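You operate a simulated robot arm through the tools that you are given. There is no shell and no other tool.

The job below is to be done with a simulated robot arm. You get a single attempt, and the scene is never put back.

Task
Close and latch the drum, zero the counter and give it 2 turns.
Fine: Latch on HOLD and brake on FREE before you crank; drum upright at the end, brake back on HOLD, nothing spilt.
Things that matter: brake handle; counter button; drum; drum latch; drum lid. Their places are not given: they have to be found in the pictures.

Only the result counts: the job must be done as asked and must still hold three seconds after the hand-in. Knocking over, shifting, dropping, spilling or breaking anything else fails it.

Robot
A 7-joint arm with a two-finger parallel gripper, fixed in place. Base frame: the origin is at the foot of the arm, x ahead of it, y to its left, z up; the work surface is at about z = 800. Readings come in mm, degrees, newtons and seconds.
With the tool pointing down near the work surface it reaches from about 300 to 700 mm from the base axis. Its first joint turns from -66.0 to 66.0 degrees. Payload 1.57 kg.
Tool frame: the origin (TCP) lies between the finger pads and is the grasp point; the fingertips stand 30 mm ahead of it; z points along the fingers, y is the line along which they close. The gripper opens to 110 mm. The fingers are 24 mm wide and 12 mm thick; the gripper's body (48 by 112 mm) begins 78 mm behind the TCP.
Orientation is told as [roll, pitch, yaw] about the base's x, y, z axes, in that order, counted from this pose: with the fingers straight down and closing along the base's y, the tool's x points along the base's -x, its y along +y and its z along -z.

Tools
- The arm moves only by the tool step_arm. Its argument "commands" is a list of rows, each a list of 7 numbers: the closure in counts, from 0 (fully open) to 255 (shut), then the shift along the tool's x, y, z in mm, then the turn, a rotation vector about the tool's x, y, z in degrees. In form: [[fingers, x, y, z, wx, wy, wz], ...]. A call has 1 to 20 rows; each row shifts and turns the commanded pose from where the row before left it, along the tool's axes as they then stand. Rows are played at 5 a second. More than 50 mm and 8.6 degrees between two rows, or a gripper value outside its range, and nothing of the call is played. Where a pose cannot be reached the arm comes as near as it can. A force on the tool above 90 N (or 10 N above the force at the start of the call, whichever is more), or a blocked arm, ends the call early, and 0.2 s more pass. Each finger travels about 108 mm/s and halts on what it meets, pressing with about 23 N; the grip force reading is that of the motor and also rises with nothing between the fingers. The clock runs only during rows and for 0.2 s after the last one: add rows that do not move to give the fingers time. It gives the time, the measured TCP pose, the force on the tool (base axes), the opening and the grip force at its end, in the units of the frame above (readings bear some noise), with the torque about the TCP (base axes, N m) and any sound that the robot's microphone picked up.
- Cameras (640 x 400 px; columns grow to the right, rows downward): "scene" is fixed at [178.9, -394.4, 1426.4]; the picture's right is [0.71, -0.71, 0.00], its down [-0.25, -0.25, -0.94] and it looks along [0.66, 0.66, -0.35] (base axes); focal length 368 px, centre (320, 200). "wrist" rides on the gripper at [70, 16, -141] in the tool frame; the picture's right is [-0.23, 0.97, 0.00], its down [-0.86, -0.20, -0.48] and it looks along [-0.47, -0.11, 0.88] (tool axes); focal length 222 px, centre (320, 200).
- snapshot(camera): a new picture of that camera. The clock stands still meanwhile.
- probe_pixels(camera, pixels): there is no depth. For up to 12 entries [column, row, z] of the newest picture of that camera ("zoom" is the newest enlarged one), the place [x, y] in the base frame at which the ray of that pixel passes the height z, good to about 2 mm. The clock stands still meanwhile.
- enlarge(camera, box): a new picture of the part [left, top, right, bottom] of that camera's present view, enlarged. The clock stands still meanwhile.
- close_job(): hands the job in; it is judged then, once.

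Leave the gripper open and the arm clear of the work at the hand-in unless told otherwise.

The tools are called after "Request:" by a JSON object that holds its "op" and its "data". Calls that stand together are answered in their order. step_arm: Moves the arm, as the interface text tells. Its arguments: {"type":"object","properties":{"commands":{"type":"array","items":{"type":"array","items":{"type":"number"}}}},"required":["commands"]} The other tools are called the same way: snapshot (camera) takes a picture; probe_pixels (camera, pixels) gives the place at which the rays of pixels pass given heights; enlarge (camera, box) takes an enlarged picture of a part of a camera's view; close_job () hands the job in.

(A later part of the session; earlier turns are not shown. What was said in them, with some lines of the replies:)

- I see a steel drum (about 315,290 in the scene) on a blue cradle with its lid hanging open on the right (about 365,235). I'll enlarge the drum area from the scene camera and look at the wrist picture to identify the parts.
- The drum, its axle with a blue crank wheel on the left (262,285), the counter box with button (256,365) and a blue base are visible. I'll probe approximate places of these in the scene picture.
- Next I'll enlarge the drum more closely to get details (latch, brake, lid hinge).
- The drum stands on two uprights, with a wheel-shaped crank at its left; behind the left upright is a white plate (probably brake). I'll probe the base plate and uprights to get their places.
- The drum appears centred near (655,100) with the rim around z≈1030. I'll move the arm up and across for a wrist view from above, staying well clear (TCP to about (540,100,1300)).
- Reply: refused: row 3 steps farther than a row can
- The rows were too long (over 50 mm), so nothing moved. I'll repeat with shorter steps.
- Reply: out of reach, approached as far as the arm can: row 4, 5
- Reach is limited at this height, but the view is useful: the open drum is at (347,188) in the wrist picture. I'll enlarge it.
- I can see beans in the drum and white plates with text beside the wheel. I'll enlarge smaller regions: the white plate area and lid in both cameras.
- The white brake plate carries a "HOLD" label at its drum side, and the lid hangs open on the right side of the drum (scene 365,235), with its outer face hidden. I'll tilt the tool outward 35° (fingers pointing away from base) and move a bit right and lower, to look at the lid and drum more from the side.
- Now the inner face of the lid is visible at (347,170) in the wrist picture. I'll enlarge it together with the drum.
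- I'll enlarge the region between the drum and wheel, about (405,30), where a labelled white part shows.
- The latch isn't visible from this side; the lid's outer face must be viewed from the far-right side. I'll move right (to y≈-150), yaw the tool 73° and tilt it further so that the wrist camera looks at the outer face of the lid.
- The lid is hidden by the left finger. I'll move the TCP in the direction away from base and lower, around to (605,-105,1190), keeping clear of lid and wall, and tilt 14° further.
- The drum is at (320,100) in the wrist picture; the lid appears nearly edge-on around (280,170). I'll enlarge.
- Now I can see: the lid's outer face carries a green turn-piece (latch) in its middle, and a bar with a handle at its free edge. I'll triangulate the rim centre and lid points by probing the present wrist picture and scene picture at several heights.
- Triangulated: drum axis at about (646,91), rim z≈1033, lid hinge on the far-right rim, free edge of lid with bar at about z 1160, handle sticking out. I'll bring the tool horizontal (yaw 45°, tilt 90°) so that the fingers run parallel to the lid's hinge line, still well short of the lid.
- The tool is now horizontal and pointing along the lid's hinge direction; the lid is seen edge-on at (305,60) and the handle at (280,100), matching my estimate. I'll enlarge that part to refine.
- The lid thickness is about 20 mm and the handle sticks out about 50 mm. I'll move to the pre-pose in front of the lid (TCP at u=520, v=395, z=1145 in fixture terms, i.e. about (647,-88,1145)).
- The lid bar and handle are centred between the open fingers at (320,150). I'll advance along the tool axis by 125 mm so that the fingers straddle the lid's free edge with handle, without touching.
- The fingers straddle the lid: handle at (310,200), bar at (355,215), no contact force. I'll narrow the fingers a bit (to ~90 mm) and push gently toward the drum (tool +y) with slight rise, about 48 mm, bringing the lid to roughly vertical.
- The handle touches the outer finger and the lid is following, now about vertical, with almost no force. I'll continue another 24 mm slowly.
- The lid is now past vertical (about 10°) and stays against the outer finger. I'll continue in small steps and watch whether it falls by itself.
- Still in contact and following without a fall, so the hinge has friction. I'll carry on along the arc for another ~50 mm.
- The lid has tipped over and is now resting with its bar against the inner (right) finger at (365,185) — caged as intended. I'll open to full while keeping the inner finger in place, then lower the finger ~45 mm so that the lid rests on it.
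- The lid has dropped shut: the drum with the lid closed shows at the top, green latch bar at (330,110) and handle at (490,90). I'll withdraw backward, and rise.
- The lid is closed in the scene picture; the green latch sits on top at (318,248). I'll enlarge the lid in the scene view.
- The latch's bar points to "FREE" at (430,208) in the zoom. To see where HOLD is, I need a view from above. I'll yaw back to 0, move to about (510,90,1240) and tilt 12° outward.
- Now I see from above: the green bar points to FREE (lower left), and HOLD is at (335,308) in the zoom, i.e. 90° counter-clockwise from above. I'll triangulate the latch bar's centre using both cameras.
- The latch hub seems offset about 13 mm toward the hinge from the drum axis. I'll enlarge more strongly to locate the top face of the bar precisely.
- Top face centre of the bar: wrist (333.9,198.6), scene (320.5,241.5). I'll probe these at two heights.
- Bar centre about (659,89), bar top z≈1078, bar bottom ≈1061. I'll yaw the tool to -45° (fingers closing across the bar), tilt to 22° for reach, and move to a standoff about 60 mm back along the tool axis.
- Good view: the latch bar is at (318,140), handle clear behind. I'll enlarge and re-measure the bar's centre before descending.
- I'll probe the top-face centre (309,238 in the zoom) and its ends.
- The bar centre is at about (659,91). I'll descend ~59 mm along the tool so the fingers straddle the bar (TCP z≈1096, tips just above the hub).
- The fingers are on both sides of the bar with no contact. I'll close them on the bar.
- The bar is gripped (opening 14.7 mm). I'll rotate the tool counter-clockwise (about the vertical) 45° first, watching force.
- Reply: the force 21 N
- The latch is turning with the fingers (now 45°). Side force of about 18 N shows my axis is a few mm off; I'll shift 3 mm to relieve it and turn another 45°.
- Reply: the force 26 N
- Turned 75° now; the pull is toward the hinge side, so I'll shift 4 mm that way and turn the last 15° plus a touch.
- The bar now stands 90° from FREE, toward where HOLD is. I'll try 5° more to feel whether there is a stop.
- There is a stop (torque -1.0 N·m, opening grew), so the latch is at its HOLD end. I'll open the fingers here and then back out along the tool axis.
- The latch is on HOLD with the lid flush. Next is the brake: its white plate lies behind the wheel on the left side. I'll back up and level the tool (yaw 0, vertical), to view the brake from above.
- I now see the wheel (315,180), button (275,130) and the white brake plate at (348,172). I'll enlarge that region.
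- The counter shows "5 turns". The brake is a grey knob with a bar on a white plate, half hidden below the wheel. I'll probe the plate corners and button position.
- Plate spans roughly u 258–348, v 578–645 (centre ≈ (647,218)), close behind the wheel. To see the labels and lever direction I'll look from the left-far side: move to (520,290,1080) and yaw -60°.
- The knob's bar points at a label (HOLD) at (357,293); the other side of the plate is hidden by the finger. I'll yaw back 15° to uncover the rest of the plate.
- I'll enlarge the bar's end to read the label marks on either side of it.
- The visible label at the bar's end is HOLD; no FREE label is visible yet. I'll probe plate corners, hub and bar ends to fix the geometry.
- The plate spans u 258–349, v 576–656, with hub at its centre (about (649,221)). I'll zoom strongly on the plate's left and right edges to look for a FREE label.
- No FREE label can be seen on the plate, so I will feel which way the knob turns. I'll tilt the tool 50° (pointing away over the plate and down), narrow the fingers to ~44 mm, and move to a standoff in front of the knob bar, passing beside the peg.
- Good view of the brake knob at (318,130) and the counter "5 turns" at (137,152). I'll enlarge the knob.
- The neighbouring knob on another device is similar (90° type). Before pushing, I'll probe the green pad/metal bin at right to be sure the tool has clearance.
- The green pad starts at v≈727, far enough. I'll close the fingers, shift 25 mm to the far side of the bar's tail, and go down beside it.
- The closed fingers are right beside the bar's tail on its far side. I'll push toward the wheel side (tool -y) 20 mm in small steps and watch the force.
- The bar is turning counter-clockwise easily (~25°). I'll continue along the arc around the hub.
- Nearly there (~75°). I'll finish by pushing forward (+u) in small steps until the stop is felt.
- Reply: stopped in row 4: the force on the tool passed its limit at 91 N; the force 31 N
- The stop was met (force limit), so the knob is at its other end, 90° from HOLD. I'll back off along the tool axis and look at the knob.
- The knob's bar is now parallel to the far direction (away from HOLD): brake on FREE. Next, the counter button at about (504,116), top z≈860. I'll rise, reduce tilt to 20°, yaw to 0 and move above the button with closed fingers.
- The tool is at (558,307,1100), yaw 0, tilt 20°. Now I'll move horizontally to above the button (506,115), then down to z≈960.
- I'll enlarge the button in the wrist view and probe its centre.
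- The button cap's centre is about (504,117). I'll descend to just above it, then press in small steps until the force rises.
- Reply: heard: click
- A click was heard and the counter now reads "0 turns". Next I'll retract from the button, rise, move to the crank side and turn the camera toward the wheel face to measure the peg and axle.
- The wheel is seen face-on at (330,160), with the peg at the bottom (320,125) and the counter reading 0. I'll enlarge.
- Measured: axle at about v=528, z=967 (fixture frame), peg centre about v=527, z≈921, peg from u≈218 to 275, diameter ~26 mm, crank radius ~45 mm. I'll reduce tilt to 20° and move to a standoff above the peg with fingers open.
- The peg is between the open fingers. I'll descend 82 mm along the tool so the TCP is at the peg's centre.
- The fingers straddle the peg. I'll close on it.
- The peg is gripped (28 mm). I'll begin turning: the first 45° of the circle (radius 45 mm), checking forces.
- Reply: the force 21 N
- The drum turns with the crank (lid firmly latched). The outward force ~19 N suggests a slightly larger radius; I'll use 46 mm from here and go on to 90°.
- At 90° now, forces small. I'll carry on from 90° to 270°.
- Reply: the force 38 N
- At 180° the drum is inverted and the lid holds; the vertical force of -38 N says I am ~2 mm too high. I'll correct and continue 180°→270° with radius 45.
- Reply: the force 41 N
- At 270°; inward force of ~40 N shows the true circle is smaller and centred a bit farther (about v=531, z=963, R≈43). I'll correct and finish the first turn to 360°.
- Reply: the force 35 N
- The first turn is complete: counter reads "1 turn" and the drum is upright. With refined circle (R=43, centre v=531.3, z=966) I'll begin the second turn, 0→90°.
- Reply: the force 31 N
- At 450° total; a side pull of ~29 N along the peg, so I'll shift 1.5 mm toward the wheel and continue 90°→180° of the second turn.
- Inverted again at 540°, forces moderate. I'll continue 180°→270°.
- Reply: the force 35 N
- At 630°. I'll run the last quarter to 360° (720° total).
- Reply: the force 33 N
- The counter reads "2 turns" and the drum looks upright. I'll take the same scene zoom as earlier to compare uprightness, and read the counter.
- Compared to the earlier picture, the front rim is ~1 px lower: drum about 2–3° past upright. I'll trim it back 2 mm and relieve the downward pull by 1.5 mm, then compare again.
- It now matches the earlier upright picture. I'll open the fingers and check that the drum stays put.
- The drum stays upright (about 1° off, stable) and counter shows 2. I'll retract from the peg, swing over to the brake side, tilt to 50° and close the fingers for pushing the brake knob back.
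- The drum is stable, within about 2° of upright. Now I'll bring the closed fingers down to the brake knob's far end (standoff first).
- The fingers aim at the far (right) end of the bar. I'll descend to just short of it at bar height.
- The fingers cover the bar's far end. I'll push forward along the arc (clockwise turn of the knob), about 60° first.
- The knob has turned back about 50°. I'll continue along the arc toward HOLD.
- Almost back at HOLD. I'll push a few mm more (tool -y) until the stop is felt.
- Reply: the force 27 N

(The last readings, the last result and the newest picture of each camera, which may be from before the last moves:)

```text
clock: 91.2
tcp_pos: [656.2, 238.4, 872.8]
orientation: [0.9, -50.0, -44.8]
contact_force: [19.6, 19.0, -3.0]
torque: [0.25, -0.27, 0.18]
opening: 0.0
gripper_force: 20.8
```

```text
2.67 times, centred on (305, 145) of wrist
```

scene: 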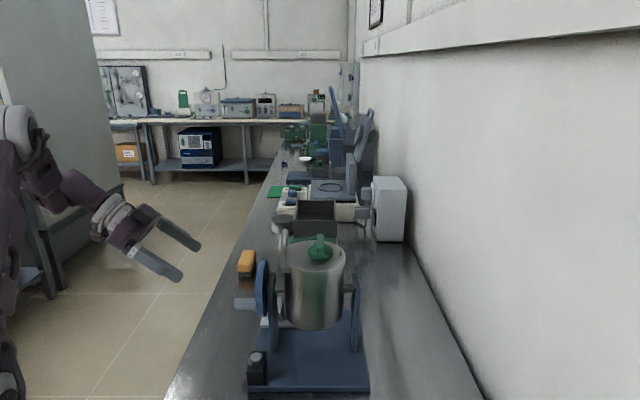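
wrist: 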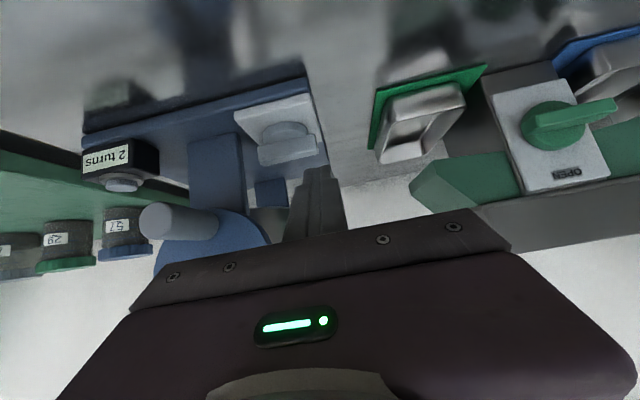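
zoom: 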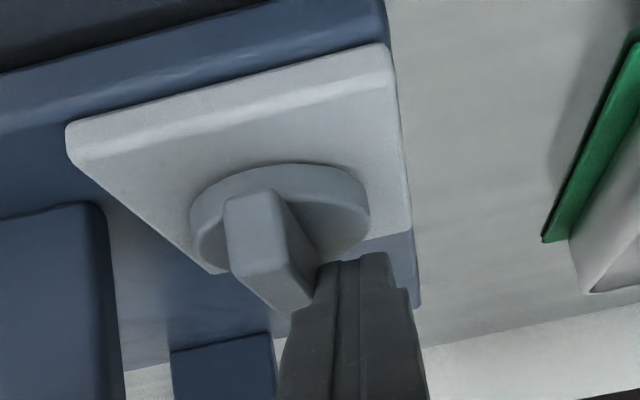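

The stop is felt (27 N), so the brake is back at HOLD. I'll move away sideways (+y), retract along the tool, and rise to look.

Request:
{"op": "step_arm", "data": {"commands": [[255, 0, 10, 0, 0, 0, 0], [255, 0, 3, -35, 0, 0, 0], [255, 0, 0, -45, 0, 0, 0], [255, 0, 0, -45, 0, 0, 0], [255, -28.7, 0, -24.1, 0, 0, 0], [255, -28.7, 0, -24.1, 0, 0, 0], [255, -28.7, 0, -24.1, 0, 0, 0], [0, -20, 0, -17, 0, 0, 0], [0, 0, 0, 0, 0, 0, 0], [0, 0, 0, 0, 0, 0, 0]]}}

Request:
{"op": "snapshot", "data": {"camera": "wrist"}}

Request:
{"op": "snapshot", "data": {"camera": "scene"}}

```text
clock: 93.4
tcp_pos: [593.2, 310.7, 1090.8]
orientation: [0.4, -50.1, -44.9]
contact_force: [0.0, 0.0, -0.2]
torque: [0.0, 0.0, -0.02]
opening: 109.8
gripper_force: 0.0
```

```text
taken
```

wrist: 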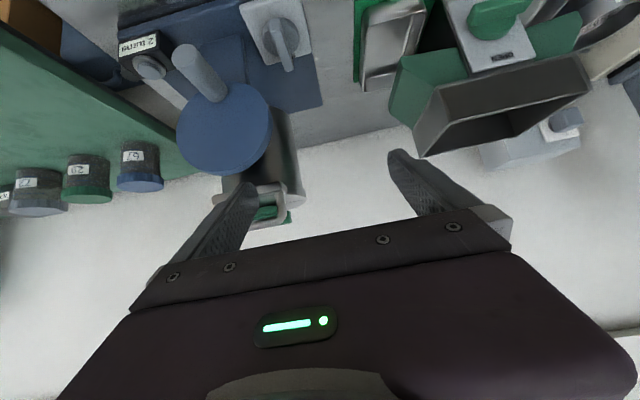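

```text
taken
```

scene: 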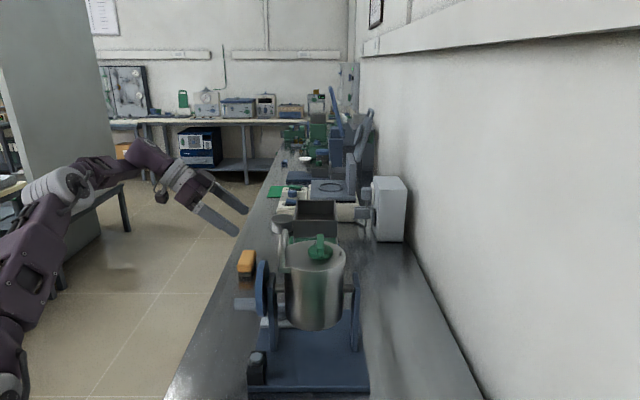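

I'll enlarge the brake knob and counter in the wrist view, and the drum, lid and latch in the scene view, to verify the end state.

Request:
{"op": "enlarge", "data": {"camera": "wrist", "box": [100, 0, 330, 120]}}

Request:
{"op": "enlarge", "data": {"camera": "wrist", "box": [230, 0, 330, 90]}}

Request:
{"op": "enlarge", "data": {"camera": "scene", "box": [260, 210, 380, 290]}}

Request:
{"op": "enlarge", "data": {"camera": "scene", "box": [230, 230, 390, 330]}}

```text
2.78 times, centred on (215, 60) of wrist
```

zoom: 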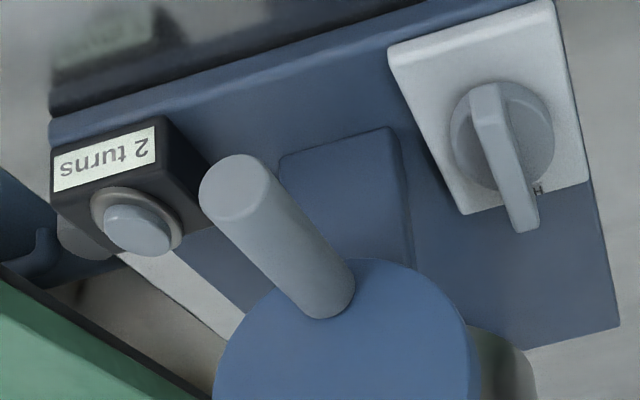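

```text
4.44 times, centred on (280, 45) of wrist
```

zoom: 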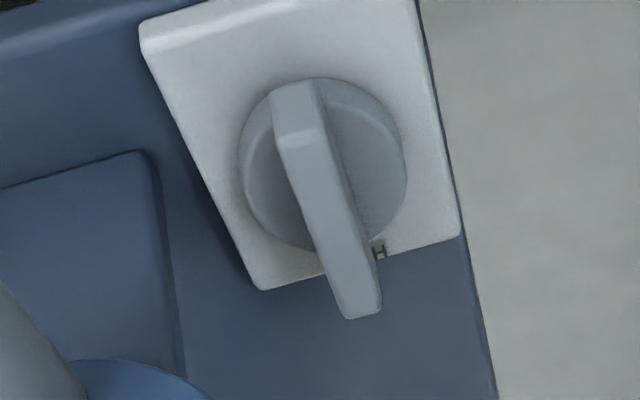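

```text
5.00 times, centred on (320, 250) of scene
```

zoom: 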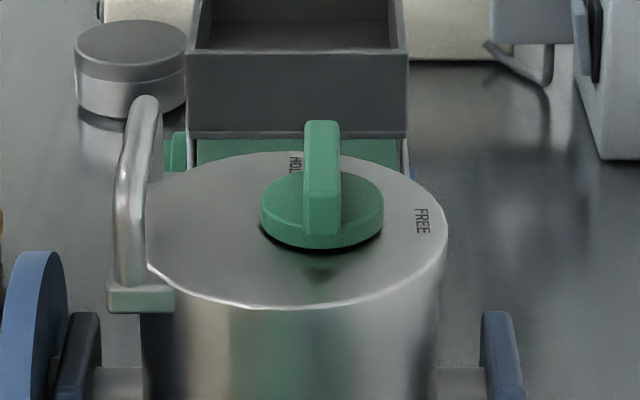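

```text
4.00 times, centred on (310, 280) of scene
```

zoom: 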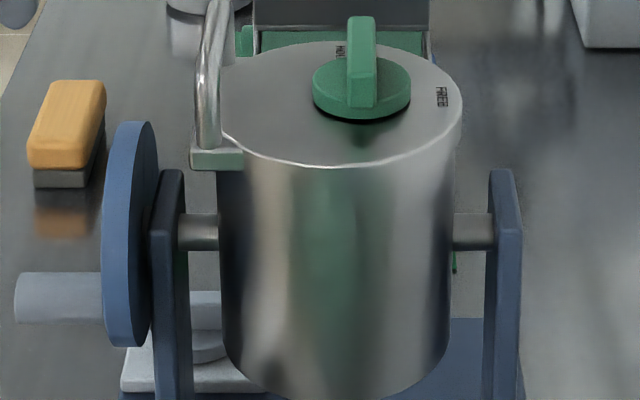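

Everything checks: brake bar on HOLD, counter "2 turns", drum upright with the lid closed and latch on HOLD. I'll retreat the open gripper clear of the work.

Request:
{"op": "step_arm", "data": {"commands": [[0, 0, 0, -40, 0, 0, 0], [0, 0, 0, -40, 0, 0, 0], [0, 0, 0, -40, 0, 0, 0], [0, 0, 0, 0, 0, 0, 0], [0, 0, 0, 0, 0, 0, 0], [0, 0, 0, 0, 0, 0, 0]]}}

Request:
{"op": "snapshot", "data": {"camera": "scene"}}

Request:
{"op": "enlarge", "data": {"camera": "wrist", "box": [120, 0, 340, 140]}}

```text
clock: 94.8
tcp_pos: [511.2, 358.1, 1170.7]
orientation: [0.5, -50.1, -44.9]
contact_force: [0.0, 0.7, -1.0]
torque: [0.0, 0.0, 0.03]
opening: 110.1
gripper_force: 0.0
out of reach, approached as far as the arm can: row 2, 3
```

```text
taken
```

scene: 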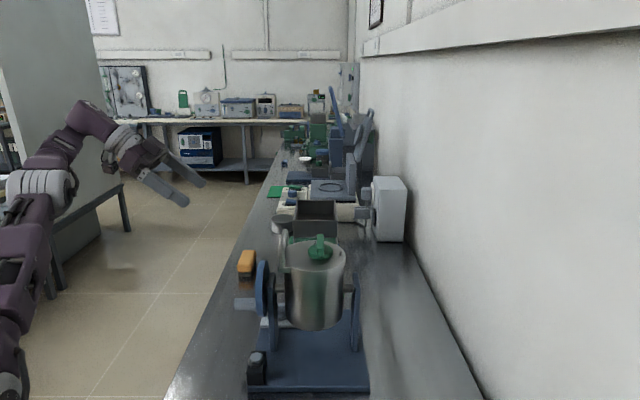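

```text
2.86 times, centred on (230, 70) of wrist
```

zoom: 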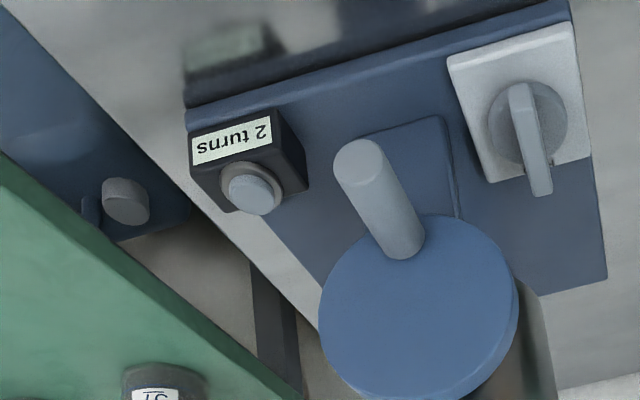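

The arm is clear with the gripper open. The lid is closed and the latch is on HOLD. The counter reads 2 turns, the brake bar is on HOLD and the drum is upright. I'm handing the job in.

Request:
{"op": "close_job", "data": {}}

```text
The job is handed in.
```

The job is done and handed in; no verdict came back with the hand-in. At hand-in:

- **Lid and latch:** the lid is shut and the latch is turned to HOLD. It stayed shut while the drum was upside down.
- **Counter:** pressing the button set it from 5 to 0 with a click. It now reads 2 turns.
- **Cranking:** I gave it two full turns, with the latch on HOLD and the brake off HOLD.
- **Brake:** the bar is back at its HOLD stop.
- **Drum:** it is upright to within about 2°, judging by the camera. I saw nothing spilt.
- **Arm:** the gripper is open and clear of the work.

I could not see a FREE label on the brake plate. I took the stop a quarter turn from HOLD as FREE, and the drum turned when I cranked it.

One push on the brake knob reached the 90 N force limit when it hit that stop. I saw no shift of the stand in the pictures afterwards.
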